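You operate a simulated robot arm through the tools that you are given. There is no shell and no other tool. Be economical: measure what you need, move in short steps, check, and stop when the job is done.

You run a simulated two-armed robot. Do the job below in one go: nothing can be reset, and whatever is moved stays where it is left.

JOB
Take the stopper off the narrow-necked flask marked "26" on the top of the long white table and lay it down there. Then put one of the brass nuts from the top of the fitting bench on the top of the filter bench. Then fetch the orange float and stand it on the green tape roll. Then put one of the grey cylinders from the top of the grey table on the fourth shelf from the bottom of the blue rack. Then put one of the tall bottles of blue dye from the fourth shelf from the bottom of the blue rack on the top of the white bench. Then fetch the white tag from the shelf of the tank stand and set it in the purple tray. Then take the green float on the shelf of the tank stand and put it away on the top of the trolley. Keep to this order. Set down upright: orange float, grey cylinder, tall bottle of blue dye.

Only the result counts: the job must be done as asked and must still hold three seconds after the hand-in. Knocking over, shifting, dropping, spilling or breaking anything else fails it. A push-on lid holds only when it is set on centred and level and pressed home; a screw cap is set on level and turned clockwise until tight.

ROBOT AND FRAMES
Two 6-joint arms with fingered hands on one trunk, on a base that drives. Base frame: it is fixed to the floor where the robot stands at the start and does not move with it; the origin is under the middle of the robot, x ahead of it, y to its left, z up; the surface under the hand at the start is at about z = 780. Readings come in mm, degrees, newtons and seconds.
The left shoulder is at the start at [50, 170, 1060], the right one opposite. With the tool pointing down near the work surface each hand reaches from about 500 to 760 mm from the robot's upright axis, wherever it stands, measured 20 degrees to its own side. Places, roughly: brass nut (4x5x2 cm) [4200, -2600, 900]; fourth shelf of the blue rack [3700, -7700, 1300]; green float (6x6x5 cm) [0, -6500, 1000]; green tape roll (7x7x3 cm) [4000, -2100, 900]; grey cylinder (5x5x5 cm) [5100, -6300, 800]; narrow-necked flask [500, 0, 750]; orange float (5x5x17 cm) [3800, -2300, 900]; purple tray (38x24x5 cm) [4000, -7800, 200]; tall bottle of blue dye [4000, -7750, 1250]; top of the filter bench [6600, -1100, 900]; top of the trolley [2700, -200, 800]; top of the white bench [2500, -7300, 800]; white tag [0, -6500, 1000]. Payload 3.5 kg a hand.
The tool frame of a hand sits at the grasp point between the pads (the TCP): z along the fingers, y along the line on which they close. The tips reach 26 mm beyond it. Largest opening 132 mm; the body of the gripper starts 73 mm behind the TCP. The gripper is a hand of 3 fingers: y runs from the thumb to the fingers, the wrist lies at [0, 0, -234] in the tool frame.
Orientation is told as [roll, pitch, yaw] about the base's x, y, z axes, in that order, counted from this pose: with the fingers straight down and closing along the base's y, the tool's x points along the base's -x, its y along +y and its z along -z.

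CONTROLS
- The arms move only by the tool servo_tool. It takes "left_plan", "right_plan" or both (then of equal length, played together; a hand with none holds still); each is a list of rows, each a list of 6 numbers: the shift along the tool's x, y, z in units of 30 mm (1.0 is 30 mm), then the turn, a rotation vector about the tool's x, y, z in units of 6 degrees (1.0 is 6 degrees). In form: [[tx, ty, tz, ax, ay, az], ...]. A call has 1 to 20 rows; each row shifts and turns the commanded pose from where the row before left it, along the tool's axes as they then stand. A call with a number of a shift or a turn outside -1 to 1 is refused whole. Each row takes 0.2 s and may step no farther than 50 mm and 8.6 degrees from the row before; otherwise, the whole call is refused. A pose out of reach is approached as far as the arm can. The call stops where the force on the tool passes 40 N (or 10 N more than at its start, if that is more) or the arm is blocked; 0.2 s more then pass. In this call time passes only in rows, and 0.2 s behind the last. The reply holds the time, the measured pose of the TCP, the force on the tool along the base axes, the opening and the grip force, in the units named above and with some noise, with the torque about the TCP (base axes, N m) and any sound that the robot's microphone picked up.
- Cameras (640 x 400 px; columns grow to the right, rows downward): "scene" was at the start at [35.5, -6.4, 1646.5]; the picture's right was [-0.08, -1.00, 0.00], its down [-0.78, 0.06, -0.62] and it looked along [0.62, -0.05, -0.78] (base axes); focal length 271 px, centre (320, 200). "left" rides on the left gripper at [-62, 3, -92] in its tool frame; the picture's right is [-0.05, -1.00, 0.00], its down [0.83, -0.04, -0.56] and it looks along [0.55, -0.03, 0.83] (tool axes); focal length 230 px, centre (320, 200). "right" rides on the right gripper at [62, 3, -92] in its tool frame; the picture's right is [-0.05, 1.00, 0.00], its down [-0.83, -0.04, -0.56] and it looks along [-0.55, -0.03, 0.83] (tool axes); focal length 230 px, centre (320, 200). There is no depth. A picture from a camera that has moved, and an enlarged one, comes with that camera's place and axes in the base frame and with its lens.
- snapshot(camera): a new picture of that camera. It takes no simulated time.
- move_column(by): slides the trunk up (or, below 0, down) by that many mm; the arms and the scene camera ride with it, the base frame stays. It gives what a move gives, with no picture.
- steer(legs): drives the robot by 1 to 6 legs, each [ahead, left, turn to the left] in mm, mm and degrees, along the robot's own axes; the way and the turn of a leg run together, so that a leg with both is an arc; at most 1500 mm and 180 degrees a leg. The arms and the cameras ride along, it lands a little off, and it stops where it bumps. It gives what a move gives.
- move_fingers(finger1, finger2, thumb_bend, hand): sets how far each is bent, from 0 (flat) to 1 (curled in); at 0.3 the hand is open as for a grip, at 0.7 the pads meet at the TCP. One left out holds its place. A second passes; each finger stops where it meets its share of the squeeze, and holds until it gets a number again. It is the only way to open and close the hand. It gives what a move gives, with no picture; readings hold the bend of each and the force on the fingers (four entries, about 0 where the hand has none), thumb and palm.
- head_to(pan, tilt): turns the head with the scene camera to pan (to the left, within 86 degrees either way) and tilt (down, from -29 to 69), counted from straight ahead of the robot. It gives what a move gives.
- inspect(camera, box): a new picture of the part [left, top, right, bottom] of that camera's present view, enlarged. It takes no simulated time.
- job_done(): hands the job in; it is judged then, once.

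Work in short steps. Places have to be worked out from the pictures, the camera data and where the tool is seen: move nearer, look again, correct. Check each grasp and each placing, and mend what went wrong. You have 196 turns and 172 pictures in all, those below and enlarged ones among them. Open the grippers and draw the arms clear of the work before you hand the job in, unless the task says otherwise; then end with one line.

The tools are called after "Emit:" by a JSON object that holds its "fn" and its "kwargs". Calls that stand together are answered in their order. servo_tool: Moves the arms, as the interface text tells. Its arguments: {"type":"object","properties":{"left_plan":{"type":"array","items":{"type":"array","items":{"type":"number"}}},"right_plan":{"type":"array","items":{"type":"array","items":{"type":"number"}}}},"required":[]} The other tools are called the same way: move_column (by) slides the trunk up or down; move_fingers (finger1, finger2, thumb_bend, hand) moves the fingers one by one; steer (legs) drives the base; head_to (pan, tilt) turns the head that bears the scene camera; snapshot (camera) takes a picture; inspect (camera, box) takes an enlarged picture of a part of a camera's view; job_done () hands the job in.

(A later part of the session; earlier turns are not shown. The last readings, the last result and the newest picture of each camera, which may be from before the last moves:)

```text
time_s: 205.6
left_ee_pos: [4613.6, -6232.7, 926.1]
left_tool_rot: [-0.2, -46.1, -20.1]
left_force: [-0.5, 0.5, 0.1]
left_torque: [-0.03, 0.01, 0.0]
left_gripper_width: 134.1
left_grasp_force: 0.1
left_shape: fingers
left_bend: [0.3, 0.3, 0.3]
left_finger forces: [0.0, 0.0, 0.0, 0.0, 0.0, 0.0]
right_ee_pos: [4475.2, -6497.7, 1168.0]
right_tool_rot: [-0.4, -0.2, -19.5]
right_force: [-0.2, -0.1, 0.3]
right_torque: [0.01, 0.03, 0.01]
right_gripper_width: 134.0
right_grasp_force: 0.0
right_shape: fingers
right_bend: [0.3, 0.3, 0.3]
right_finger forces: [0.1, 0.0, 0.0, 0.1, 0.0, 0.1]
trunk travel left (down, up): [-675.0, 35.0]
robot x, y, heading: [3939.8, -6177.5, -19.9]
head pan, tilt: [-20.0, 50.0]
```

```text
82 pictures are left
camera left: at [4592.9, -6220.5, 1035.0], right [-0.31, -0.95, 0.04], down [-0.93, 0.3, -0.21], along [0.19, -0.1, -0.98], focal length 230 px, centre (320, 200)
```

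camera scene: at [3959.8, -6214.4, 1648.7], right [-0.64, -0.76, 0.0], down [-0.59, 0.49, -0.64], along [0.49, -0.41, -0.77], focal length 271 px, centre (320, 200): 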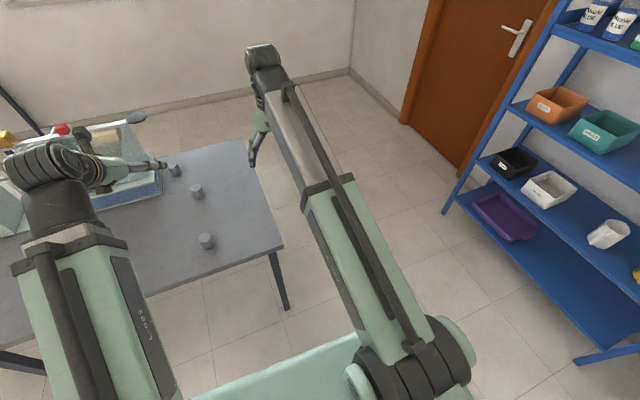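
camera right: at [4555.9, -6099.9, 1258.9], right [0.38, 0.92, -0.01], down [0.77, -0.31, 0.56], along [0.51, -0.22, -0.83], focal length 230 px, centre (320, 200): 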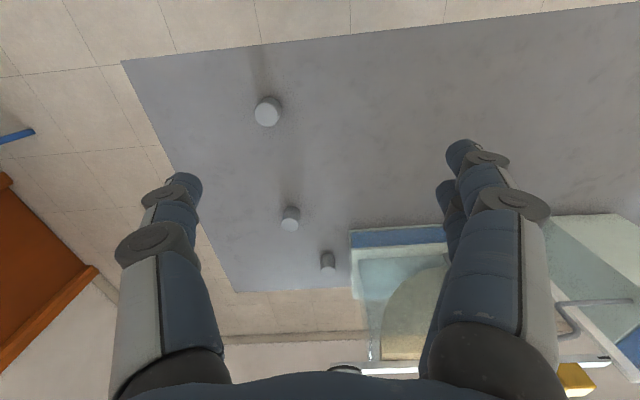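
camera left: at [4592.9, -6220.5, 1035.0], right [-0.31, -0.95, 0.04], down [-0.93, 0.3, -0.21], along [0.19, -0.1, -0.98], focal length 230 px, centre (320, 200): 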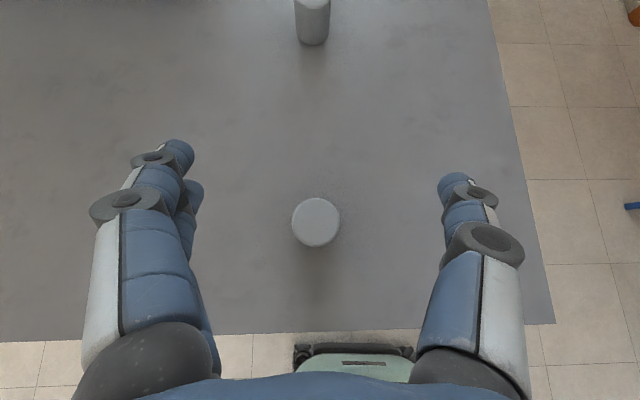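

Centred. I descend 90 mm more and check.

Emit:
{"fn": "servo_tool", "kwargs": {"left_plan": [[0.72, 0, 0.69, 0, 0, 0], [0.72, 0, 0.69, 0, 0, 0], [0.72, 0, 0.69, 0, 0, 0]]}}

Emit:
{"fn": "inspect", "kwargs": {"camera": "scene", "box": [130, 180, 290, 280]}}

Emit:
{"fn": "snapshot", "kwargs": {"camera": "left"}}

```text
time_s: 206.4
left_ee_pos: [4611.3, -6230.7, 835.4]
left_tool_rot: [-0.2, -46.0, -20.1]
left_force: [-0.6, 0.2, 0.5]
left_torque: [-0.03, -0.01, 0.02]
left_gripper_width: 133.9
left_grasp_force: 0.1
left_shape: fingers
left_bend: [0.3, 0.3, 0.3]
left_finger forces: [0.1, 0.0, 0.1, 0.0, 0.1, 0.0]
right_ee_pos: [4475.7, -6497.8, 1166.9]
right_tool_rot: [-0.4, -0.2, -19.4]
right_force: [-0.8, -0.4, -0.4]
right_torque: [-0.01, 0.01, 0.0]
right_gripper_width: 133.8
right_grasp_force: 0.1
right_shape: fingers
right_bend: [0.3, 0.3, 0.3]
right_finger forces: [0.0, 0.0, 0.0, 0.1, 0.0, 0.0]
trunk travel left (down, up): [-675.0, 35.0]
robot x, y, heading: [3940.5, -6181.0, -20.1]
head pan, tilt: [-20.0, 50.0]
```

```text
4.00 times, centred on (210, 230) of scene
camera zoom: at [3959.9, -6214.5, 1648.8], right [-0.64, -0.76, 0.0], down [-0.59, 0.49, -0.64], along [0.49, -0.41, -0.77], focal length 1084 px, centre (760, 80)
```

zoom: 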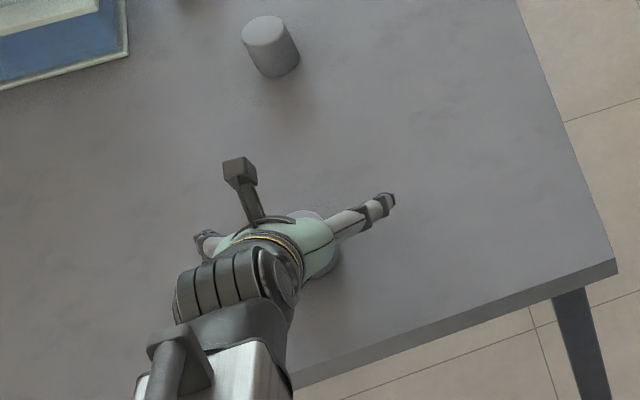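

```text
80 pictures are left
camera left: at [4590.6, -6219.1, 944.4], right [-0.31, -0.95, 0.04], down [-0.93, 0.3, -0.21], along [0.19, -0.1, -0.98], focal length 230 px, centre (320, 200)
```

left: 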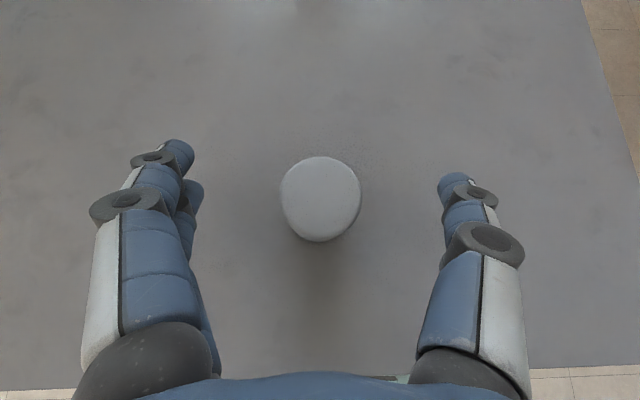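

The cylinder top is at z of about 813, centred at (4616, -6232). I lower to TCP z 798 and close.

Emit:
{"fn": "servo_tool", "kwargs": {"left_plan": [[0.41, 0, 0.49, 0, 0, 0], [0.41, 0, 0.49, 0, 0, 0]]}}

Emit:
{"fn": "move_fingers", "kwargs": {"hand": "left", "finger1": 0.7, "finger2": 0.7, "thumb_bend": 0.7}}

Emit:
{"fn": "snapshot", "kwargs": {"camera": "left"}}

```text
time_s: 207.0
left_ee_pos: [4616.1, -6235.6, 804.9]
left_tool_rot: [0.5, -46.9, -20.9]
left_force: [0.4, -11.6, 40.0]
left_torque: [2.86, -1.34, -0.45]
left_gripper_width: 134.0
left_grasp_force: 19.5
left_shape: fingers
left_bend: [0.3, 0.27, 0.3]
left_finger forces: [0.0, 38.8, 0.0, 0.0, 0.0, 0.0]
right_ee_pos: [4473.1, -6498.9, 1169.2]
right_tool_rot: [-0.2, -0.4, -19.4]
right_force: [0.7, 0.6, -0.1]
right_torque: [0.01, 0.02, -0.03]
right_gripper_width: 134.0
right_grasp_force: 0.0
right_shape: fingers
right_bend: [0.3, 0.3, 0.3]
right_finger forces: [0.0, 0.0, 0.0, 0.0, 0.0, 0.0]
trunk travel left (down, up): [-675.0, 35.0]
robot x, y, heading: [3936.4, -6177.8, -20.1]
head pan, tilt: [-20.0, 50.0]
```

```text
time_s: 207.6
left_ee_pos: [4619.4, -6232.3, 807.7]
left_tool_rot: [0.6, -47.4, -20.9]
left_force: [-1.7, -0.2, 23.9]
left_torque: [1.8, -0.78, 0.13]
left_gripper_width: 9.6
left_grasp_force: 13.2
left_shape: fingers
left_bend: [0.69, 0.34, 0.69]
left_finger forces: [1.6, 23.7, 0.0, 0.0, 1.7, 0.1]
right_ee_pos: [4474.1, -6497.0, 1166.9]
right_tool_rot: [-0.4, -0.3, -19.4]
right_force: [0.1, -0.5, 0.4]
right_torque: [0.0, -0.02, 0.01]
right_gripper_width: 134.1
right_grasp_force: 0.0
right_shape: fingers
right_bend: [0.3, 0.3, 0.3]
right_finger forces: [0.0, 0.0, 0.0, 0.0, 0.0, 0.1]
trunk travel left (down, up): [-675.0, 35.0]
robot x, y, heading: [3940.2, -6175.2, -20.0]
head pan, tilt: [-20.0, 50.0]
stopped (left hand): the force on the tool passed its limit at 51 N (the readings are from after the stop); the commanded pose is now the measured one
```

```text
79 pictures are left
camera left: at [4595.8, -6220.9, 915.2], right [-0.32, -0.95, 0.03], down [-0.92, 0.3, -0.24], along [0.21, -0.1, -0.97], focal length 230 px, centre (320, 200)
```

left: 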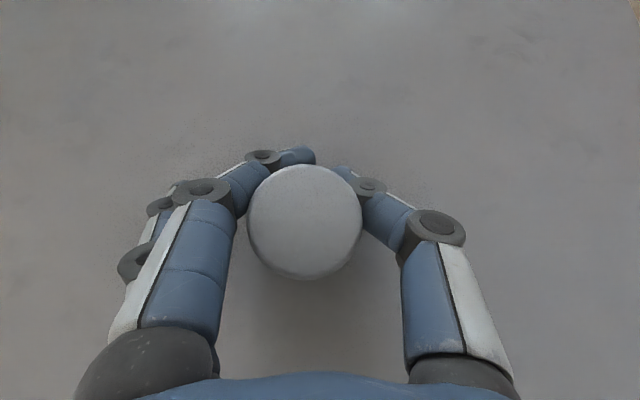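

A finger touched the table and the hand closed ahead of the cylinder, which moved about 10 mm but still stands. I reopen, rise, and re-centre.

Emit:
{"fn": "move_fingers", "kwargs": {"hand": "left", "finger1": 0.3, "thumb_bend": 0.3, "finger2": 0.34}}

Emit:
{"fn": "servo_tool", "kwargs": {"left_plan": [[-0.36, 0, -0.35, 0, 0, 0], [-0.36, 0, -0.35, 0, 0, 0]]}}

Emit:
{"fn": "move_fingers", "kwargs": {"hand": "left", "finger1": 0.3, "finger2": 0.3, "thumb_bend": 0.3}}

Emit:
{"fn": "snapshot", "kwargs": {"camera": "left"}}

```text
time_s: 208.6
left_ee_pos: [4617.7, -6234.7, 806.7]
left_tool_rot: [0.5, -47.4, -20.7]
left_force: [4.3, -6.7, 33.5]
left_torque: [2.31, -1.28, -0.62]
left_gripper_width: 134.0
left_grasp_force: 16.2
left_shape: fingers
left_bend: [0.3, 0.31, 0.3]
left_finger forces: [0.1, 33.3, 0.0, 0.0, 0.1, 0.0]
right_ee_pos: [4472.5, -6498.4, 1168.3]
right_tool_rot: [-0.4, -0.3, -19.5]
right_force: [-1.2, 0.7, -0.8]
right_torque: [0.04, 0.01, -0.01]
right_gripper_width: 133.9
right_grasp_force: 0.1
right_shape: fingers
right_bend: [0.3, 0.3, 0.3]
right_finger forces: [0.0, 0.0, 0.0, 0.0, 0.1, 0.1]
trunk travel left (down, up): [-675.0, 35.0]
robot x, y, heading: [3934.9, -6180.8, -20.2]
head pan, tilt: [-20.0, 50.0]
```

```text
time_s: 209.2
left_ee_pos: [4616.7, -6231.4, 830.5]
left_tool_rot: [0.1, -46.7, -20.5]
left_force: [0.6, -0.1, 0.3]
left_torque: [0.02, -0.05, 0.01]
left_gripper_width: 134.0
left_grasp_force: 0.1
left_shape: fingers
left_bend: [0.3, 0.34, 0.3]
left_finger forces: [0.0, 0.1, 0.1, 0.0, 0.0, 0.0]
right_ee_pos: [4476.2, -6497.4, 1166.8]
right_tool_rot: [-0.6, -0.2, -19.4]
right_force: [0.8, 0.7, -0.3]
right_torque: [0.0, 0.0, -0.01]
right_gripper_width: 134.1
right_grasp_force: 0.1
right_shape: fingers
right_bend: [0.3, 0.3, 0.3]
right_finger forces: [0.1, 0.1, 0.1, 0.1, 0.1, 0.1]
trunk travel left (down, up): [-675.0, 35.0]
robot x, y, heading: [3939.4, -6177.9, -20.2]
head pan, tilt: [-20.0, 50.0]
```

```text
time_s: 210.2
left_ee_pos: [4618.2, -6233.2, 832.5]
left_tool_rot: [0.4, -46.9, -20.5]
left_force: [-0.3, 0.6, -0.2]
left_torque: [-0.01, 0.0, 0.0]
left_gripper_width: 133.9
left_grasp_force: 0.0
left_shape: fingers
left_bend: [0.3, 0.3, 0.3]
left_finger forces: [0.0, 0.0, 0.1, 0.1, 0.1, 0.0]
right_ee_pos: [4475.2, -6497.8, 1166.9]
right_tool_rot: [-0.4, -0.2, -19.4]
right_force: [-0.3, 0.0, -0.8]
right_torque: [-0.03, 0.0, 0.02]
right_gripper_width: 133.8
right_grasp_force: 0.1
right_shape: fingers
right_bend: [0.3, 0.3, 0.3]
right_finger forces: [0.1, 0.1, 0.1, 0.1, 0.0, 0.0]
trunk travel left (down, up): [-675.0, 35.0]
robot x, y, heading: [3937.0, -6179.9, -20.3]
head pan, tilt: [-20.0, 50.0]
```

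```text
78 pictures are left
camera left: at [4595.2, -6220.3, 940.6], right [-0.31, -0.95, 0.03], down [-0.93, 0.3, -0.23], along [0.2, -0.1, -0.97], focal length 230 px, centre (320, 200)
```

left: 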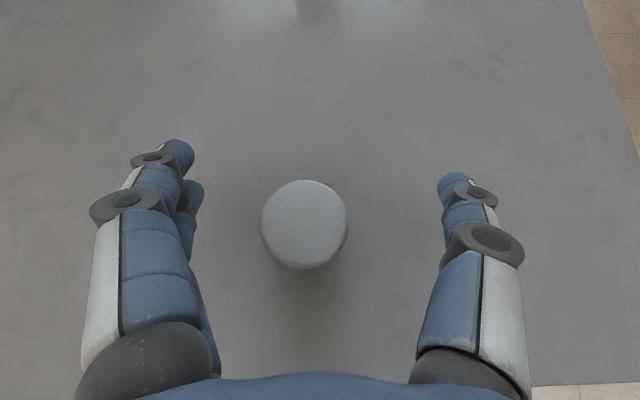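

Emit:
{"fn": "servo_tool", "kwargs": {"left_plan": [[0.5, 0.15, 0.02, 0, 0, 0], [0.5, 0.15, 0.02, 0, 0, 0]]}}

Emit:
{"fn": "move_fingers", "kwargs": {"hand": "left", "finger1": 0.7, "finger2": 0.7, "thumb_bend": 0.7}}

Emit:
{"fn": "snapshot", "kwargs": {"camera": "left"}}

```text
time_s: 210.8
left_ee_pos: [4601.8, -6217.8, 810.5]
left_tool_rot: [0.2, -46.9, -20.5]
left_force: [-0.2, 0.0, -1.1]
left_torque: [0.0, 0.04, -0.04]
left_gripper_width: 133.9
left_grasp_force: 0.2
left_shape: fingers
left_bend: [0.3, 0.3, 0.3]
left_finger forces: [0.0, 0.1, 0.1, 0.0, 0.0, 0.0]
right_ee_pos: [4475.7, -6496.7, 1167.3]
right_tool_rot: [-0.4, -0.3, -19.4]
right_force: [0.1, -0.9, 0.6]
right_torque: [0.02, 0.0, -0.01]
right_gripper_width: 133.9
right_grasp_force: 0.1
right_shape: fingers
right_bend: [0.3, 0.3, 0.3]
right_finger forces: [0.1, 0.1, 0.0, 0.1, 0.0, 0.1]
trunk travel left (down, up): [-675.0, 35.0]
robot x, y, heading: [3937.1, -6176.5, -20.0]
head pan, tilt: [-20.0, 50.0]
```

```text
time_s: 211.8
left_ee_pos: [4601.9, -6216.6, 812.9]
left_tool_rot: [0.4, -47.2, -20.6]
left_force: [5.8, 6.2, 30.4]
left_torque: [0.93, -0.83, 0.01]
left_gripper_width: 26.8
left_grasp_force: 24.0
left_shape: fingers
left_bend: [0.63, 0.61, 0.66]
left_finger forces: [5.5, 33.8, 0.0, 0.0, 9.2, 0.0]
right_ee_pos: [4474.7, -6495.6, 1167.4]
right_tool_rot: [-0.3, -0.3, -19.4]
right_force: [-1.1, -0.6, -0.1]
right_torque: [-0.02, 0.01, -0.03]
right_gripper_width: 133.9
right_grasp_force: 0.1
right_shape: fingers
right_bend: [0.3, 0.3, 0.3]
right_finger forces: [0.0, 0.1, 0.1, 0.0, 0.0, 0.0]
trunk travel left (down, up): [-675.0, 35.0]
robot x, y, heading: [3940.7, -6181.2, -19.9]
head pan, tilt: [-20.0, 50.0]
```

```text
77 pictures are left
camera left: at [4579.3, -6205.3, 921.2], right [-0.31, -0.95, 0.03], down [-0.93, 0.3, -0.23], along [0.21, -0.1, -0.97], focal length 230 px, centre (320, 200)
```

left: 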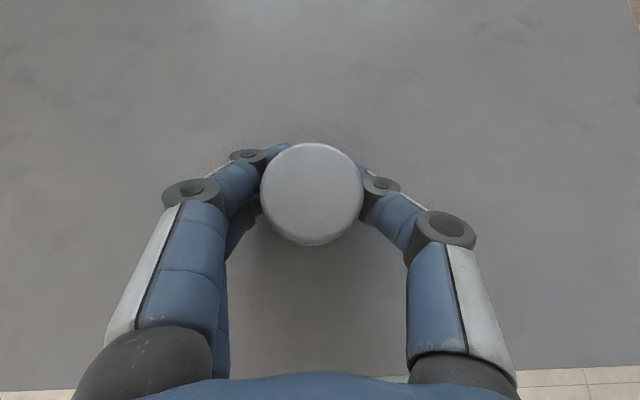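

All three fingers hold the cylinder. I lift and check that it stays upright.

Emit:
{"fn": "servo_tool", "kwargs": {"left_plan": [[-0.3, 0, -0.29, 0, 0, 0], [-0.5, 0, -0.49, 0, 0, 0], [-0.7, 0, -0.68, 0, 0, 0], [-0.7, 0, -0.68, 0, 0, 0]]}}

Emit:
{"fn": "snapshot", "kwargs": {"camera": "left"}}

Emit:
{"fn": "inspect", "kwargs": {"camera": "scene", "box": [130, 160, 290, 260]}}

```text
time_s: 212.8
left_ee_pos: [4599.8, -6218.0, 904.2]
left_tool_rot: [0.2, -46.8, -20.6]
left_force: [-0.2, 0.0, -1.8]
left_torque: [-0.02, 0.0, 0.02]
left_gripper_width: 26.2
left_grasp_force: 12.2
left_shape: fingers
left_bend: [0.64, 0.61, 0.66]
left_finger forces: [3.7, 8.4, 0.1, 0.0, 12.2, 0.0]
right_ee_pos: [4475.0, -6497.4, 1168.6]
right_tool_rot: [-0.4, -0.1, -19.4]
right_force: [0.7, 0.0, 0.0]
right_torque: [0.02, 0.01, 0.0]
right_gripper_width: 134.0
right_grasp_force: 0.1
right_shape: fingers
right_bend: [0.3, 0.3, 0.3]
right_finger forces: [0.0, 0.1, 0.0, 0.0, 0.0, 0.0]
trunk travel left (down, up): [-675.0, 35.0]
robot x, y, heading: [3936.6, -6179.0, -19.7]
head pan, tilt: [-20.0, 50.0]
```

```text
76 pictures are left
camera left: at [4577.8, -6205.3, 1012.7], right [-0.31, -0.95, 0.04], down [-0.93, 0.3, -0.23], along [0.2, -0.1, -0.97], focal length 230 px, centre (320, 200)
```

left: 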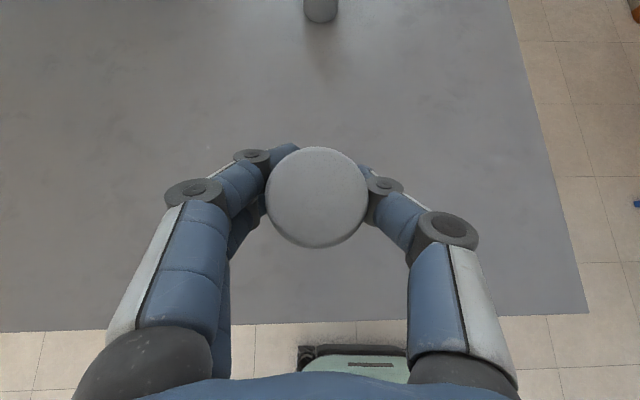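

```text
4.00 times, centred on (210, 210) of scene
camera zoom: at [3959.6, -6214.5, 1648.7], right [-0.64, -0.76, 0.0], down [-0.59, 0.49, -0.64], along [0.49, -0.41, -0.77], focal length 1084 px, centre (760, 160)
```

zoom: 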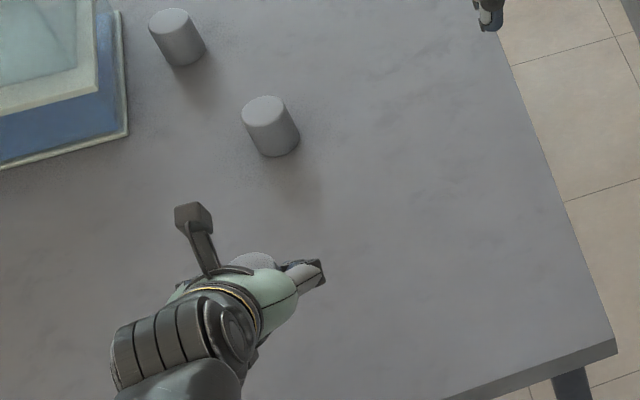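

The cylinder is held level. I raise it to shelf height with the column up, turn to face the rack, and look.

Emit:
{"fn": "move_column", "kwargs": {"by": 35}}

Emit:
{"fn": "servo_tool", "kwargs": {"left_plan": [[-1, 0, -0.94, 0, 0, 0], [-1, 0, -0.94, 0, 0, 0], [-1, 0, -0.94, 0, 0, 0], [-1, 0, -0.94, 0, 0, 0], [-1, 0, -0.94, 0, 0, 0], [-1, 0, -0.94, 0, 0, 0], [-1, 0, -0.94, 0, 0, 0], [-1, 0, -0.94, 0, 0, 0], [-1, 0, -0.94, 0, 0, 0], [-1, 0, -0.94, 0, 0, 0]]}}

Emit:
{"fn": "steer", "kwargs": {"legs": [[0, 0, -85.7]]}}

Emit:
{"fn": "head_to", "kwargs": {"pan": 0, "tilt": 15}}

Emit:
{"fn": "snapshot", "kwargs": {"camera": "scene"}}

```text
time_s: 213.6
left_ee_pos: [4599.8, -6216.4, 939.6]
left_tool_rot: [0.2, -46.8, -20.6]
left_force: [-0.4, 0.6, -0.6]
left_torque: [0.0, -0.03, 0.04]
left_gripper_width: 26.1
left_grasp_force: 12.1
left_shape: fingers
left_bend: [0.64, 0.61, 0.66]
left_finger forces: [3.7, 8.4, 0.0, 0.1, 12.0, 0.0]
right_ee_pos: [4475.3, -6498.2, 1203.2]
right_tool_rot: [-0.4, -0.3, -19.4]
right_force: [-0.8, 0.0, -0.8]
right_torque: [-0.02, -0.01, 0.02]
right_gripper_width: 133.9
right_grasp_force: 0.2
right_shape: fingers
right_bend: [0.3, 0.3, 0.3]
right_finger forces: [0.0, 0.0, 0.0, 0.0, 0.0, 0.1]
trunk travel left (down, up): [-710.0, 0.0]
robot x, y, heading: [3942.3, -6179.2, -20.4]
head pan, tilt: [-20.0, 50.0]
```

```text
time_s: 215.8
left_ee_pos: [4604.7, -6223.4, 1351.9]
left_tool_rot: [0.2, -46.9, -20.6]
left_force: [-0.6, -0.4, -0.9]
left_torque: [0.05, -0.01, 0.02]
left_gripper_width: 25.8
left_grasp_force: 12.0
left_shape: fingers
left_bend: [0.65, 0.61, 0.66]
left_finger forces: [3.5, 8.4, 0.1, 0.0, 11.9, 0.1]
left hand out of reach, approached as far as the arm can: row 2
right_ee_pos: [4475.9, -6498.2, 1203.2]
right_tool_rot: [-0.4, -0.2, -19.3]
right_force: [-0.6, -0.6, -0.1]
right_torque: [0.0, -0.02, -0.01]
right_gripper_width: 134.2
right_grasp_force: 0.0
right_shape: fingers
right_bend: [0.3, 0.3, 0.3]
right_finger forces: [0.0, 0.0, 0.0, 0.0, 0.1, 0.0]
trunk travel left (down, up): [-710.0, 0.0]
robot x, y, heading: [3939.4, -6179.5, -20.1]
head pan, tilt: [-20.0, 50.0]
```

```text
time_s: 219.8
left_ee_pos: [3957.4, -6847.3, 1351.0]
left_tool_rot: [0.3, -46.9, -105.0]
left_force: [-0.5, 0.7, -1.2]
left_torque: [0.01, -0.01, -0.03]
left_gripper_width: 25.1
left_grasp_force: 11.7
left_shape: fingers
left_bend: [0.65, 0.61, 0.66]
left_finger forces: [3.3, 8.3, 0.0, 0.1, 11.8, 0.0]
right_ee_pos: [3672.3, -6744.3, 1203.2]
right_tool_rot: [-0.4, -0.1, -103.9]
right_force: [0.3, -0.9, 0.8]
right_torque: [-0.01, 0.01, 0.01]
right_gripper_width: 134.0
right_grasp_force: 0.1
right_shape: fingers
right_bend: [0.3, 0.3, 0.3]
right_finger forces: [0.0, 0.0, 0.0, 0.1, 0.1, 0.0]
trunk travel left (down, up): [-710.0, 0.0]
robot x, y, heading: [3938.0, -6177.9, -104.6]
head pan, tilt: [-20.0, 50.0]
```

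```text
time_s: 220.8
left_ee_pos: [3958.7, -6846.9, 1352.1]
left_tool_rot: [0.3, -46.9, -104.9]
left_force: [-0.1, -0.1, -1.3]
left_torque: [-0.03, 0.02, -0.01]
left_gripper_width: 25.2
left_grasp_force: 11.8
left_shape: fingers
left_bend: [0.65, 0.61, 0.66]
left_finger forces: [3.3, 8.4, 0.0, 0.0, 11.8, 0.1]
right_ee_pos: [3672.5, -6745.4, 1202.8]
right_tool_rot: [-0.4, -0.2, -103.8]
right_force: [-0.1, 0.7, 0.4]
right_torque: [0.01, 0.02, 0.03]
right_gripper_width: 134.0
right_grasp_force: 0.1
right_shape: fingers
right_bend: [0.3, 0.3, 0.3]
right_finger forces: [0.0, 0.0, 0.0, 0.1, 0.1, 0.0]
trunk travel left (down, up): [-710.0, 0.0]
robot x, y, heading: [3938.3, -6177.2, -104.4]
head pan, tilt: [0.0, 15.0]
```

```text
74 pictures are left
camera scene: at [3924.9, -6230.4, 1737.4], right [-0.97, 0.25, 0.0], down [0.07, 0.25, -0.97], along [-0.24, -0.93, -0.26], focal length 271 px, centre (320, 200)
```

scene: 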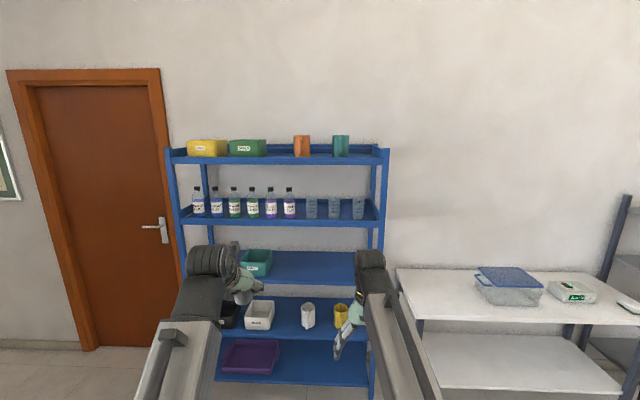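

Emit:
{"fn": "inspect", "kwargs": {"camera": "scene", "box": [165, 170, 395, 260]}}

```text
2.78 times, centred on (280, 215) of scene
camera zoom: at [3924.9, -6230.4, 1737.4], right [-0.97, 0.25, 0.0], down [0.07, 0.25, -0.97], along [-0.24, -0.93, -0.26], focal length 754 px, centre (431, 158)
```

zoom: 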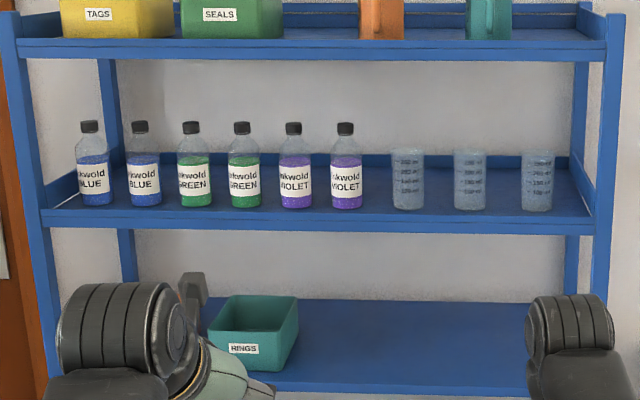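

The two leftmost bottles are blue dye. I'll set the cylinder on the free front strip between the last violet bottle and the first beaker. I drive close and check.

Emit:
{"fn": "steer", "kwargs": {"legs": [[590, -88, -1]]}}

Emit:
{"fn": "head_to", "kwargs": {"pan": 0, "tilt": 30}}

Emit:
{"fn": "snapshot", "kwargs": {"camera": "scene"}}

Emit:
{"fn": "snapshot", "kwargs": {"camera": "left"}}

```text
time_s: 224.1
left_ee_pos: [3712.3, -7381.1, 1351.3]
left_tool_rot: [0.4, -46.8, -106.0]
left_force: [0.3, -0.2, -0.4]
left_torque: [0.01, 0.05, 0.03]
left_gripper_width: 25.4
left_grasp_force: 11.0
left_shape: fingers
left_bend: [0.65, 0.61, 0.66]
left_finger forces: [3.3, 8.3, 0.1, 0.0, 11.7, 0.0]
right_ee_pos: [3429.4, -7272.2, 1202.3]
right_tool_rot: [-0.4, -0.1, -104.7]
right_force: [-0.5, 0.2, -0.3]
right_torque: [-0.02, -0.02, -0.03]
right_gripper_width: 133.7
right_grasp_force: 0.1
right_shape: fingers
right_bend: [0.3, 0.3, 0.3]
right_finger forces: [0.0, 0.0, 0.0, 0.0, 0.1, 0.0]
trunk travel left (down, up): [-710.0, 0.0]
robot x, y, heading: [3705.7, -6707.9, -105.3]
head pan, tilt: [0.0, 15.0]
```

```text
time_s: 224.9
left_ee_pos: [3713.4, -7378.9, 1351.6]
left_tool_rot: [0.3, -46.9, -105.9]
left_force: [0.1, -0.3, -1.4]
left_torque: [-0.02, 0.0, -0.01]
left_gripper_width: 25.1
left_grasp_force: 11.8
left_shape: fingers
left_bend: [0.65, 0.61, 0.66]
left_finger forces: [3.3, 8.3, 0.1, 0.0, 11.8, 0.1]
right_ee_pos: [3428.9, -7272.6, 1202.3]
right_tool_rot: [-0.3, -0.2, -104.6]
right_force: [-0.5, 0.1, -0.8]
right_torque: [0.0, 0.01, 0.02]
right_gripper_width: 133.8
right_grasp_force: 0.0
right_shape: fingers
right_bend: [0.3, 0.3, 0.3]
right_finger forces: [0.0, 0.1, 0.1, 0.1, 0.1, 0.0]
trunk travel left (down, up): [-710.0, 0.0]
robot x, y, heading: [3704.0, -6708.8, -105.3]
head pan, tilt: [0.0, 30.0]
```

```text
72 pictures are left
camera scene: at [3690.2, -6759.8, 1713.3], right [-0.96, 0.27, 0.0], down [0.13, 0.48, -0.87], along [-0.23, -0.84, -0.5], focal length 271 px, centre (320, 200)
```

scene: 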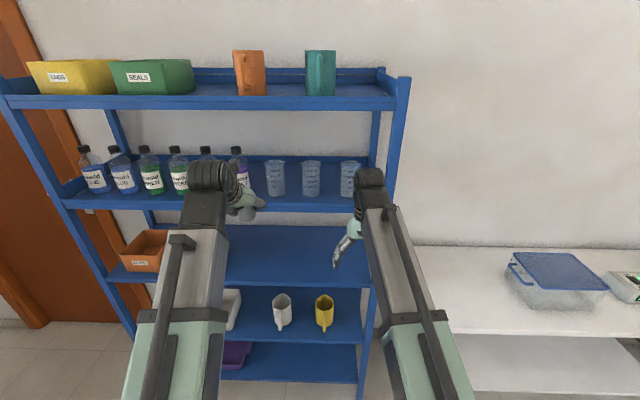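

```text
71 pictures are left
camera left: at [3724.1, -7355.6, 1460.3], right [-0.97, 0.24, 0.03], down [0.22, 0.95, -0.23], along [-0.09, -0.21, -0.97], focal length 230 px, centre (320, 200)
```

left: 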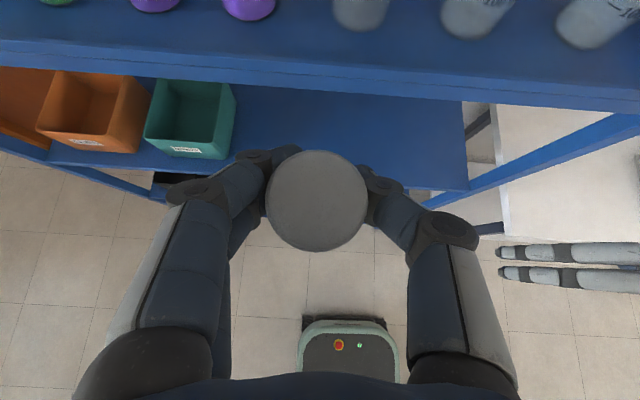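

I need the shelf height precisely, so I enlarge both views around the shelf edge and beakers.

Emit:
{"fn": "inspect", "kwargs": {"camera": "scene", "box": [220, 140, 380, 230]}}

Emit:
{"fn": "inspect", "kwargs": {"camera": "left", "box": [200, 0, 520, 180]}}

```text
4.00 times, centred on (300, 185) of scene
camera zoom: at [3690.2, -6759.8, 1713.3], right [-0.96, 0.27, 0.0], down [0.13, 0.48, -0.87], along [-0.23, -0.84, -0.5], focal length 1084 px, centre (400, 260)
```

zoom: 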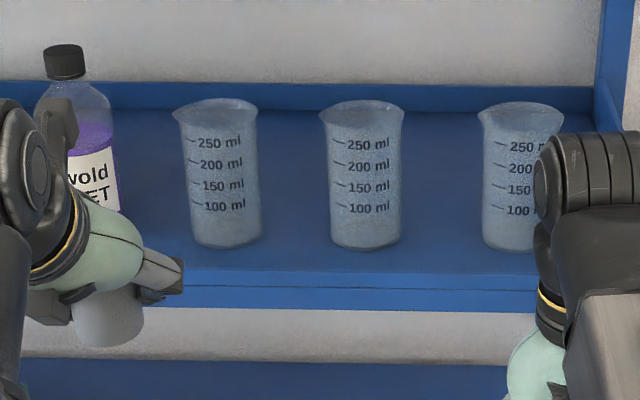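

```text
2.00 times, centred on (360, 90) of left
camera zoom: at [3724.1, -7355.6, 1460.3], right [-0.97, 0.24, 0.03], down [0.22, 0.95, -0.23], along [-0.09, -0.21, -0.97], focal length 460 px, centre (240, 420)
```

zoom: 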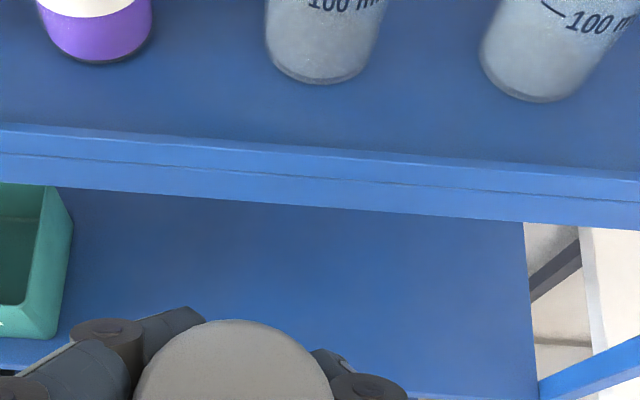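

Triangulation gives a shelf surface at z of about 1262, with the free spot at (3678, -7562). The right hand would hit the rack as I close in, so I retract it first.

Emit:
{"fn": "servo_tool", "kwargs": {"right_plan": [[0.74, -0.87, 0, 0, 0, 0], [0.74, -0.87, 0, 0, 0, 0], [0.74, -0.87, 0, 0, 0, 0], [0.74, -0.87, 0, 0, 0, 0], [0.74, -0.87, 0, 0, 0, 0]]}}

Emit:
{"fn": "steer", "kwargs": {"legs": [[150, 13, 0]]}}

Emit:
{"fn": "snapshot", "kwargs": {"camera": "left"}}

Emit:
{"fn": "snapshot", "kwargs": {"camera": "scene"}}

```text
time_s: 226.1
left_ee_pos: [3714.4, -7379.7, 1351.7]
left_tool_rot: [0.2, -46.8, -105.8]
left_force: [0.0, 0.4, -0.9]
left_torque: [0.0, 0.02, -0.02]
left_gripper_width: 25.5
left_grasp_force: 11.0
left_shape: fingers
left_bend: [0.65, 0.61, 0.66]
left_finger forces: [3.3, 8.2, 0.0, 0.1, 11.8, 0.1]
right_ee_pos: [3329.1, -7130.8, 1203.0]
right_tool_rot: [-0.3, -0.2, -104.8]
right_force: [0.0, 0.1, 0.2]
right_torque: [0.0, -0.01, -0.01]
right_gripper_width: 133.9
right_grasp_force: 0.1
right_shape: fingers
right_bend: [0.3, 0.3, 0.3]
right_finger forces: [0.0, 0.0, 0.1, 0.0, 0.0, 0.1]
trunk travel left (down, up): [-710.0, 0.0]
robot x, y, heading: [3704.7, -6709.3, -105.5]
head pan, tilt: [0.0, 30.0]
```

```text
time_s: 227.5
left_ee_pos: [3687.4, -7533.5, 1350.8]
left_tool_rot: [0.3, -46.8, -105.7]
left_force: [-0.6, 0.5, -0.4]
left_torque: [0.01, 0.04, 0.0]
left_gripper_width: 24.9
left_grasp_force: 11.4
left_shape: fingers
left_bend: [0.65, 0.61, 0.66]
left_finger forces: [3.3, 8.2, 0.0, 0.1, 11.7, 0.1]
right_ee_pos: [3303.3, -7283.7, 1203.1]
right_tool_rot: [-0.4, 0.0, -104.5]
right_force: [-0.1, -0.5, 0.5]
right_torque: [0.0, -0.02, 0.02]
right_gripper_width: 134.0
right_grasp_force: 0.1
right_shape: fingers
right_bend: [0.3, 0.3, 0.3]
right_finger forces: [0.0, 0.0, 0.0, 0.1, 0.0, 0.0]
trunk travel left (down, up): [-710.0, 0.0]
robot x, y, heading: [3676.7, -6861.2, -105.4]
head pan, tilt: [0.0, 30.0]
```

```text
68 pictures are left
camera left: at [3697.8, -7508.5, 1459.4], right [-0.97, 0.23, 0.03], down [0.22, 0.95, -0.23], along [-0.09, -0.21, -0.97], focal length 230 px, centre (320, 200)
```

left: 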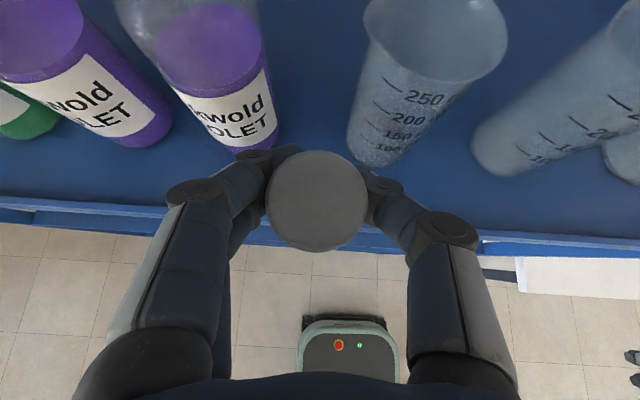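

```text
67 pictures are left
camera scene: at [3662.1, -6913.2, 1713.2], right [-0.96, 0.26, 0.0], down [0.13, 0.48, -0.87], along [-0.23, -0.83, -0.5], focal length 271 px, centre (320, 200)
```

scene: 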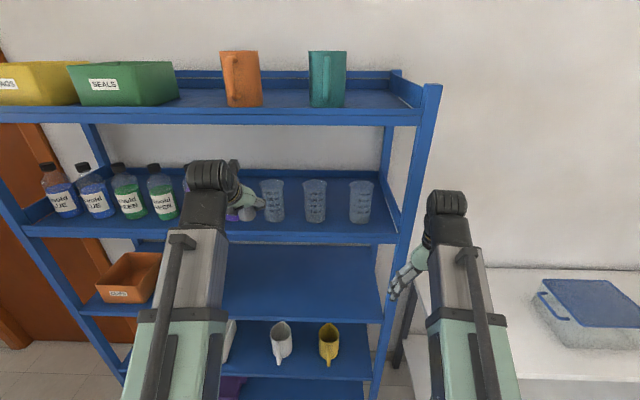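

The spot is confirmed between violet and beaker. I move 27 mm in at the current height, then lower most of the way.

Emit:
{"fn": "servo_tool", "kwargs": {"left_plan": [[-0.31, 0.08, 0.33, 0, 0, 0], [-0.31, 0.07, 0.33, 0, 0, 0], [0.36, 0, 0.34, 0, 0, 0], [0.36, 0, 0.34, 0, 0, 0]]}}

Emit:
{"fn": "snapshot", "kwargs": {"camera": "left"}}

Emit:
{"fn": "inspect", "kwargs": {"camera": "scene", "box": [180, 140, 300, 240]}}

```text
time_s: 228.5
left_ee_pos: [3685.3, -7557.2, 1321.1]
left_tool_rot: [0.3, -46.9, -105.7]
left_force: [-0.1, -0.3, -1.2]
left_torque: [0.01, 0.01, -0.02]
left_gripper_width: 24.9
left_grasp_force: 11.3
left_shape: fingers
left_bend: [0.65, 0.61, 0.66]
left_finger forces: [3.3, 8.3, 0.0, 0.1, 11.6, 0.0]
right_ee_pos: [3302.8, -7283.6, 1202.8]
right_tool_rot: [-0.4, -0.3, -104.6]
right_force: [0.3, 0.6, -0.4]
right_torque: [-0.01, -0.01, 0.0]
right_gripper_width: 134.0
right_grasp_force: 0.0
right_shape: fingers
right_bend: [0.3, 0.3, 0.3]
right_finger forces: [0.0, 0.0, 0.0, 0.0, 0.0, 0.0]
trunk travel left (down, up): [-710.0, 0.0]
robot x, y, heading: [3673.1, -6859.2, -105.3]
head pan, tilt: [0.0, 30.0]
```

```text
66 pictures are left
camera left: at [3695.7, -7533.6, 1429.9], right [-0.97, 0.23, 0.03], down [0.22, 0.95, -0.23], along [-0.09, -0.21, -0.97], focal length 230 px, centre (320, 200)
```

left: 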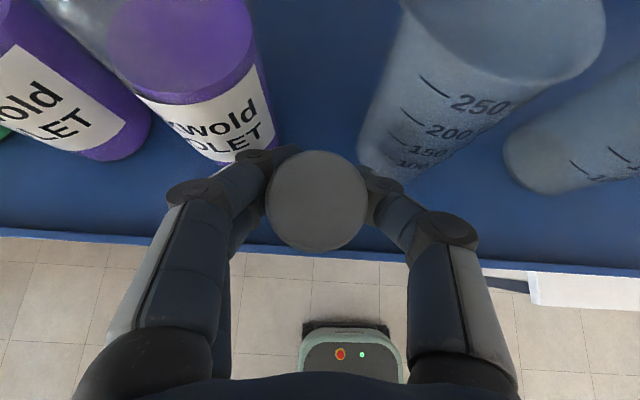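

```text
4.00 times, centred on (240, 190) of scene
camera zoom: at [3662.5, -6910.8, 1713.3], right [-0.96, 0.26, 0.0], down [0.13, 0.48, -0.87], along [-0.23, -0.84, -0.5], focal length 1084 px, centre (640, 240)
```

zoom: 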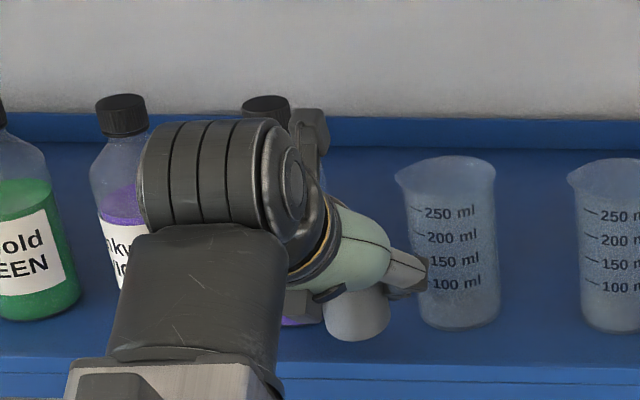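

The bottom is about 10 mm above the shelf. I lower in 4 mm steps.

Emit:
{"fn": "servo_tool", "kwargs": {"left_plan": [[0.1, 0, 0.09, 0, 0, 0], [0.1, 0, 0.09, 0, 0, 0]]}}

Emit:
{"fn": "servo_tool", "kwargs": {"left_plan": [[0.1, 0, 0.09, 0, 0, 0]]}}

Emit:
{"fn": "servo_tool", "kwargs": {"left_plan": [[0.08, 0, 0.07, 0, 0, 0]]}}

```text
time_s: 229.1
left_ee_pos: [3686.8, -7557.5, 1314.1]
left_tool_rot: [0.2, -46.9, -105.7]
left_force: [0.2, 0.0, -0.9]
left_torque: [-0.02, -0.03, 0.03]
left_gripper_width: 25.0
left_grasp_force: 11.5
left_shape: fingers
left_bend: [0.65, 0.61, 0.66]
left_finger forces: [3.3, 8.3, 0.1, 0.0, 11.8, 0.0]
right_ee_pos: [3303.4, -7282.2, 1202.7]
right_tool_rot: [-0.4, -0.2, -104.5]
right_force: [-0.2, -0.3, 0.1]
right_torque: [-0.02, 0.0, -0.02]
right_gripper_width: 133.9
right_grasp_force: 0.1
right_shape: fingers
right_bend: [0.3, 0.3, 0.3]
right_finger forces: [0.1, 0.0, 0.0, 0.0, 0.0, 0.0]
trunk travel left (down, up): [-710.0, 0.0]
robot x, y, heading: [3674.8, -6861.1, -105.4]
head pan, tilt: [0.0, 30.0]
```

```text
time_s: 229.5
left_ee_pos: [3685.4, -7558.0, 1309.5]
left_tool_rot: [0.3, -46.9, -105.6]
left_force: [0.4, -0.2, 0.1]
left_torque: [0.0, 0.04, 0.02]
left_gripper_width: 24.9
left_grasp_force: 11.6
left_shape: fingers
left_bend: [0.65, 0.61, 0.66]
left_finger forces: [3.2, 8.2, 0.0, 0.0, 11.8, 0.0]
right_ee_pos: [3302.6, -7283.5, 1203.2]
right_tool_rot: [-0.5, -0.3, -104.5]
right_force: [0.3, 0.8, -0.4]
right_torque: [0.05, 0.01, 0.0]
right_gripper_width: 133.8
right_grasp_force: 0.0
right_shape: fingers
right_bend: [0.3, 0.3, 0.3]
right_finger forces: [0.0, 0.1, 0.0, 0.0, 0.0, 0.1]
trunk travel left (down, up): [-710.0, 0.0]
robot x, y, heading: [3675.6, -6862.5, -105.3]
head pan, tilt: [0.0, 30.0]
```

```text
time_s: 229.9
left_ee_pos: [3683.8, -7557.2, 1306.4]
left_tool_rot: [0.3, -46.9, -105.7]
left_force: [-0.4, -0.6, -1.2]
left_torque: [0.03, 0.03, -0.03]
left_gripper_width: 24.8
left_grasp_force: 11.2
left_shape: fingers
left_bend: [0.65, 0.61, 0.66]
left_finger forces: [3.3, 8.2, 0.0, 0.1, 11.7, 0.0]
right_ee_pos: [3303.4, -7283.5, 1202.4]
right_tool_rot: [-0.4, -0.2, -104.4]
right_force: [-0.7, 0.5, 0.2]
right_torque: [-0.01, 0.04, -0.01]
right_gripper_width: 134.0
right_grasp_force: 0.0
right_shape: fingers
right_bend: [0.3, 0.3, 0.3]
right_finger forces: [0.0, 0.1, 0.0, 0.1, 0.0, 0.0]
trunk travel left (down, up): [-710.0, 0.0]
robot x, y, heading: [3678.9, -6861.8, -104.9]
head pan, tilt: [0.0, 30.0]
```

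Emit:
{"fn": "servo_tool", "kwargs": {"left_plan": [[0.08, 0, 0.07, 0, 0, 0]]}}

Emit:
{"fn": "servo_tool", "kwargs": {"left_plan": [[0.08, 0, 0.07, 0, 0, 0]]}}

Emit:
{"fn": "servo_tool", "kwargs": {"left_plan": [[0.08, 0, 0.07, 0, 0, 0]]}}

Emit:
{"fn": "inspect", "kwargs": {"camera": "scene", "box": [220, 170, 300, 240]}}

```text
time_s: 230.3
left_ee_pos: [3685.0, -7557.5, 1302.7]
left_tool_rot: [0.3, -46.9, -105.8]
left_force: [0.4, -0.1, -1.3]
left_torque: [-0.01, 0.0, -0.02]
left_gripper_width: 25.1
left_grasp_force: 12.2
left_shape: fingers
left_bend: [0.65, 0.61, 0.66]
left_finger forces: [3.3, 8.2, 0.0, 0.1, 11.7, 0.1]
right_ee_pos: [3303.4, -7283.2, 1203.2]
right_tool_rot: [-0.5, -0.3, -104.5]
right_force: [0.1, 0.4, 0.1]
right_torque: [-0.01, 0.02, 0.01]
right_gripper_width: 134.0
right_grasp_force: 0.0
right_shape: fingers
right_bend: [0.3, 0.3, 0.3]
right_finger forces: [0.1, 0.1, 0.0, 0.0, 0.1, 0.0]
trunk travel left (down, up): [-710.0, 0.0]
robot x, y, heading: [3672.5, -6861.3, -105.5]
head pan, tilt: [0.0, 30.0]
```

```text
time_s: 230.7
left_ee_pos: [3684.5, -7556.9, 1299.2]
left_tool_rot: [0.3, -46.9, -105.6]
left_force: [-0.8, -0.1, -1.5]
left_torque: [0.0, 0.0, -0.02]
left_gripper_width: 25.0
left_grasp_force: 11.6
left_shape: fingers
left_bend: [0.65, 0.61, 0.66]
left_finger forces: [3.3, 8.2, 0.0, 0.0, 11.7, 0.1]
right_ee_pos: [3304.2, -7283.5, 1203.4]
right_tool_rot: [-0.4, -0.2, -104.6]
right_force: [0.7, 0.0, 0.3]
right_torque: [0.01, 0.01, -0.02]
right_gripper_width: 134.1
right_grasp_force: 0.0
right_shape: fingers
right_bend: [0.3, 0.3, 0.3]
right_finger forces: [0.1, 0.0, 0.0, 0.0, 0.1, 0.0]
trunk travel left (down, up): [-710.0, 0.0]
robot x, y, heading: [3675.0, -6864.3, -105.4]
head pan, tilt: [0.0, 30.0]
```

```text
time_s: 231.1
left_ee_pos: [3685.1, -7558.2, 1296.9]
left_tool_rot: [0.2, -47.0, -105.7]
left_force: [-0.1, -0.7, -0.5]
left_torque: [-0.03, 0.02, 0.0]
left_gripper_width: 25.1
left_grasp_force: 12.0
left_shape: fingers
left_bend: [0.65, 0.61, 0.66]
left_finger forces: [3.2, 8.2, 0.1, 0.0, 11.7, 0.0]
right_ee_pos: [3302.9, -7283.0, 1203.1]
right_tool_rot: [-0.4, -0.2, -104.6]
right_force: [0.4, -0.3, 0.1]
right_torque: [0.01, 0.03, 0.01]
right_gripper_width: 134.3
right_grasp_force: 0.1
right_shape: fingers
right_bend: [0.3, 0.3, 0.3]
right_finger forces: [0.0, 0.0, 0.0, 0.1, 0.0, 0.0]
trunk travel left (down, up): [-710.0, 0.0]
robot x, y, heading: [3675.8, -6861.3, -105.4]
head pan, tilt: [0.0, 30.0]
```

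```text
5.71 times, centred on (260, 205) of scene
camera zoom: at [3662.5, -6910.8, 1713.3], right [-0.96, 0.26, 0.0], down [0.13, 0.48, -0.87], along [-0.23, -0.84, -0.5], focal length 1548 px, centre (663, 171)
```

zoom: 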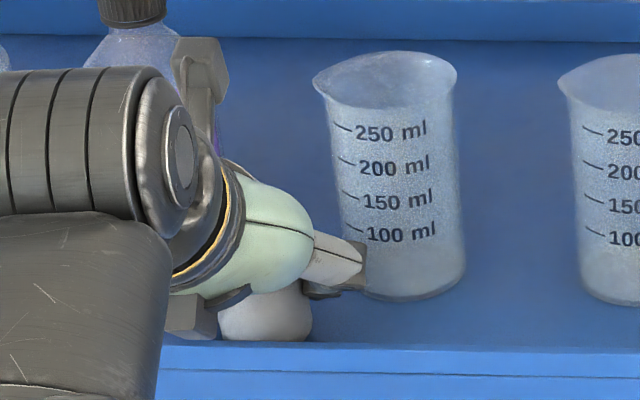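

Nearly in contact. I take two more small steps, watching the force.

Emit:
{"fn": "servo_tool", "kwargs": {"left_plan": [[0.07, 0, 0.07, 0, 0, 0]]}}

Emit:
{"fn": "servo_tool", "kwargs": {"left_plan": [[0.07, 0, 0.07, 0, 0, 0]]}}

Emit:
{"fn": "servo_tool", "kwargs": {"left_plan": [[0.07, 0, 0.07, 0, 0, 0]]}}

```text
time_s: 231.5
left_ee_pos: [3684.8, -7558.1, 1293.7]
left_tool_rot: [0.3, -46.9, -105.7]
left_force: [-2.1, -1.8, 2.6]
left_torque: [0.03, -0.04, -0.01]
left_gripper_width: 25.3
left_grasp_force: 12.5
left_shape: fingers
left_bend: [0.65, 0.61, 0.66]
left_finger forces: [5.2, 8.2, 0.1, 0.0, 11.9, 0.0]
right_ee_pos: [3302.6, -7283.8, 1201.5]
right_tool_rot: [-0.3, -0.2, -104.5]
right_force: [0.2, 0.6, 0.6]
right_torque: [0.01, 0.0, 0.02]
right_gripper_width: 134.1
right_grasp_force: 0.0
right_shape: fingers
right_bend: [0.3, 0.3, 0.3]
right_finger forces: [0.0, 0.1, 0.0, 0.0, 0.1, 0.0]
trunk travel left (down, up): [-710.0, 0.0]
robot x, y, heading: [3675.8, -6865.8, -105.4]
head pan, tilt: [0.0, 30.0]
```

```text
time_s: 231.9
left_ee_pos: [3685.0, -7558.3, 1291.5]
left_tool_rot: [0.3, -47.1, -105.7]
left_force: [-1.4, -3.2, 12.9]
left_torque: [-0.2, -0.22, -0.01]
left_gripper_width: 25.0
left_grasp_force: 18.2
left_shape: fingers
left_bend: [0.65, 0.62, 0.66]
left_finger forces: [5.6, 18.1, 0.0, 0.0, 12.8, 0.0]
right_ee_pos: [3302.9, -7283.2, 1202.9]
right_tool_rot: [-0.3, -0.3, -104.5]
right_force: [-0.2, 0.2, 0.2]
right_torque: [0.0, 0.03, 0.02]
right_gripper_width: 133.7
right_grasp_force: 0.1
right_shape: fingers
right_bend: [0.3, 0.3, 0.3]
right_finger forces: [0.0, 0.0, 0.0, 0.0, 0.0, 0.0]
trunk travel left (down, up): [-710.0, 0.0]
robot x, y, heading: [3674.3, -6864.7, -105.3]
head pan, tilt: [0.0, 30.0]
```

```text
time_s: 232.3
left_ee_pos: [3686.8, -7558.3, 1292.8]
left_tool_rot: [0.4, -47.6, -105.8]
left_force: [0.3, -9.4, 34.8]
left_torque: [-0.8, -0.72, -0.12]
left_gripper_width: 25.5
left_grasp_force: 28.3
left_shape: fingers
left_bend: [0.65, 0.64, 0.66]
left_finger forces: [5.8, 39.1, 0.1, 0.1, 11.9, 0.0]
right_ee_pos: [3303.0, -7282.7, 1203.3]
right_tool_rot: [-0.4, -0.4, -104.5]
right_force: [0.5, 1.4, 0.3]
right_torque: [0.05, 0.02, 0.02]
right_gripper_width: 134.1
right_grasp_force: 0.1
right_shape: fingers
right_bend: [0.3, 0.3, 0.3]
right_finger forces: [0.0, 0.0, 0.1, 0.1, 0.0, 0.1]
trunk travel left (down, up): [-710.0, 0.0]
robot x, y, heading: [3673.0, -6864.1, -105.2]
head pan, tilt: [0.0, 30.0]
```

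That's solid contact. I back off 4 mm and open slightly.

Emit:
{"fn": "servo_tool", "kwargs": {"left_plan": [[-0.08, 0, -0.08, 0, 0, 0]]}}

Emit:
{"fn": "move_fingers", "kwargs": {"hand": "left", "finger1": 0.56, "finger2": 0.55, "thumb_bend": 0.56}}

Emit:
{"fn": "snapshot", "kwargs": {"camera": "left"}}

```text
time_s: 232.7
left_ee_pos: [3685.7, -7557.4, 1292.5]
left_tool_rot: [0.3, -47.2, -105.6]
left_force: [0.0, -13.2, 25.6]
left_torque: [-0.69, -0.54, -0.22]
left_gripper_width: 25.4
left_grasp_force: 23.7
left_shape: fingers
left_bend: [0.65, 0.63, 0.66]
left_finger forces: [6.2, 30.2, 0.0, 0.0, 10.8, 0.0]
right_ee_pos: [3303.9, -7282.9, 1200.8]
right_tool_rot: [-0.3, -0.3, -104.4]
right_force: [0.1, 0.5, 0.9]
right_torque: [0.01, 0.04, -0.03]
right_gripper_width: 134.0
right_grasp_force: 0.1
right_shape: fingers
right_bend: [0.3, 0.3, 0.3]
right_finger forces: [0.0, 0.0, 0.0, 0.0, 0.0, 0.1]
trunk travel left (down, up): [-710.0, 0.0]
robot x, y, heading: [3675.2, -6861.2, -105.5]
head pan, tilt: [0.0, 30.0]
```

```text
time_s: 233.7
left_ee_pos: [3685.2, -7556.5, 1292.9]
left_tool_rot: [0.3, -47.1, -105.7]
left_force: [-1.5, -3.1, 25.1]
left_torque: [-0.57, -0.56, -0.1]
left_gripper_width: 47.3
left_grasp_force: 12.6
left_shape: fingers
left_bend: [0.56, 0.61, 0.56]
left_finger forces: [0.0, 25.2, 0.1, 0.0, 0.1, 0.1]
right_ee_pos: [3303.1, -7281.8, 1203.4]
right_tool_rot: [-0.3, -0.2, -104.5]
right_force: [-1.1, -0.7, 0.7]
right_torque: [0.03, 0.02, -0.02]
right_gripper_width: 134.2
right_grasp_force: 0.1
right_shape: fingers
right_bend: [0.3, 0.3, 0.3]
right_finger forces: [0.1, 0.0, 0.0, 0.1, 0.0, 0.1]
trunk travel left (down, up): [-710.0, 0.0]
robot x, y, heading: [3675.9, -6860.8, -105.4]
head pan, tilt: [0.0, 30.0]
```

```text
63 pictures are left
camera left: at [3695.3, -7531.4, 1401.4], right [-0.97, 0.23, 0.03], down [0.22, 0.95, -0.23], along [-0.09, -0.22, -0.97], focal length 230 px, centre (320, 200)
```

left: 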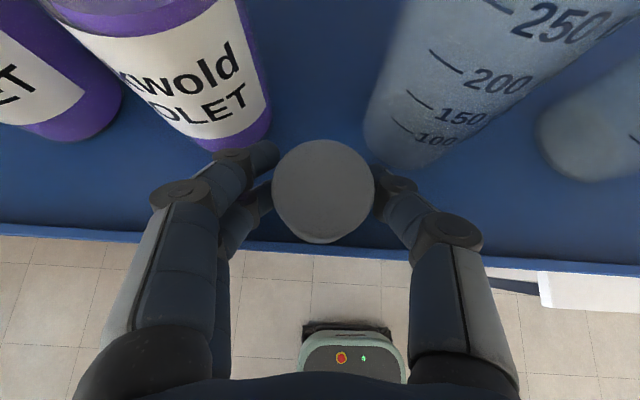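

The cylinder stands free. I raise straight up, then withdraw.

Emit:
{"fn": "servo_tool", "kwargs": {"left_plan": [[-0.15, 0, -0.14, 0, 0, 0], [-0.4, 0, -0.38, 0, 0, 0], [-0.7, 0, -0.66, 0, 0, 0], [-0.7, 0, -0.66, 0, 0, 0], [-0.5, 0, -0.47, 0, 0, 0]]}}

Emit:
{"fn": "snapshot", "kwargs": {"camera": "left"}}

```text
time_s: 234.9
left_ee_pos: [3683.0, -7556.6, 1391.9]
left_tool_rot: [0.3, -46.8, -105.7]
left_force: [-0.3, -0.3, -0.8]
left_torque: [-0.01, 0.0, 0.0]
left_gripper_width: 47.3
left_grasp_force: 0.0
left_shape: fingers
left_bend: [0.56, 0.55, 0.56]
left_finger forces: [0.0, 0.0, 0.0, 0.0, 0.0, 0.0]
right_ee_pos: [3304.2, -7284.1, 1203.1]
right_tool_rot: [-0.3, -0.3, -104.4]
right_force: [-0.6, 0.5, -0.1]
right_torque: [-0.01, 0.03, 0.02]
right_gripper_width: 134.1
right_grasp_force: 0.1
right_shape: fingers
right_bend: [0.3, 0.3, 0.3]
right_finger forces: [0.0, 0.0, 0.0, 0.0, 0.1, 0.0]
trunk travel left (down, up): [-710.0, 0.0]
robot x, y, heading: [3675.9, -6862.8, -105.4]
head pan, tilt: [0.0, 30.0]
```

```text
62 pictures are left
camera left: at [3694.4, -7532.5, 1501.6], right [-0.97, 0.23, 0.03], down [0.22, 0.95, -0.23], along [-0.09, -0.21, -0.97], focal length 230 px, centre (320, 200)
```

left: 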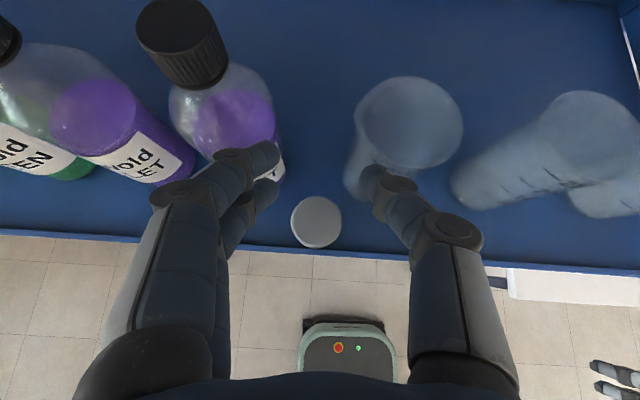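

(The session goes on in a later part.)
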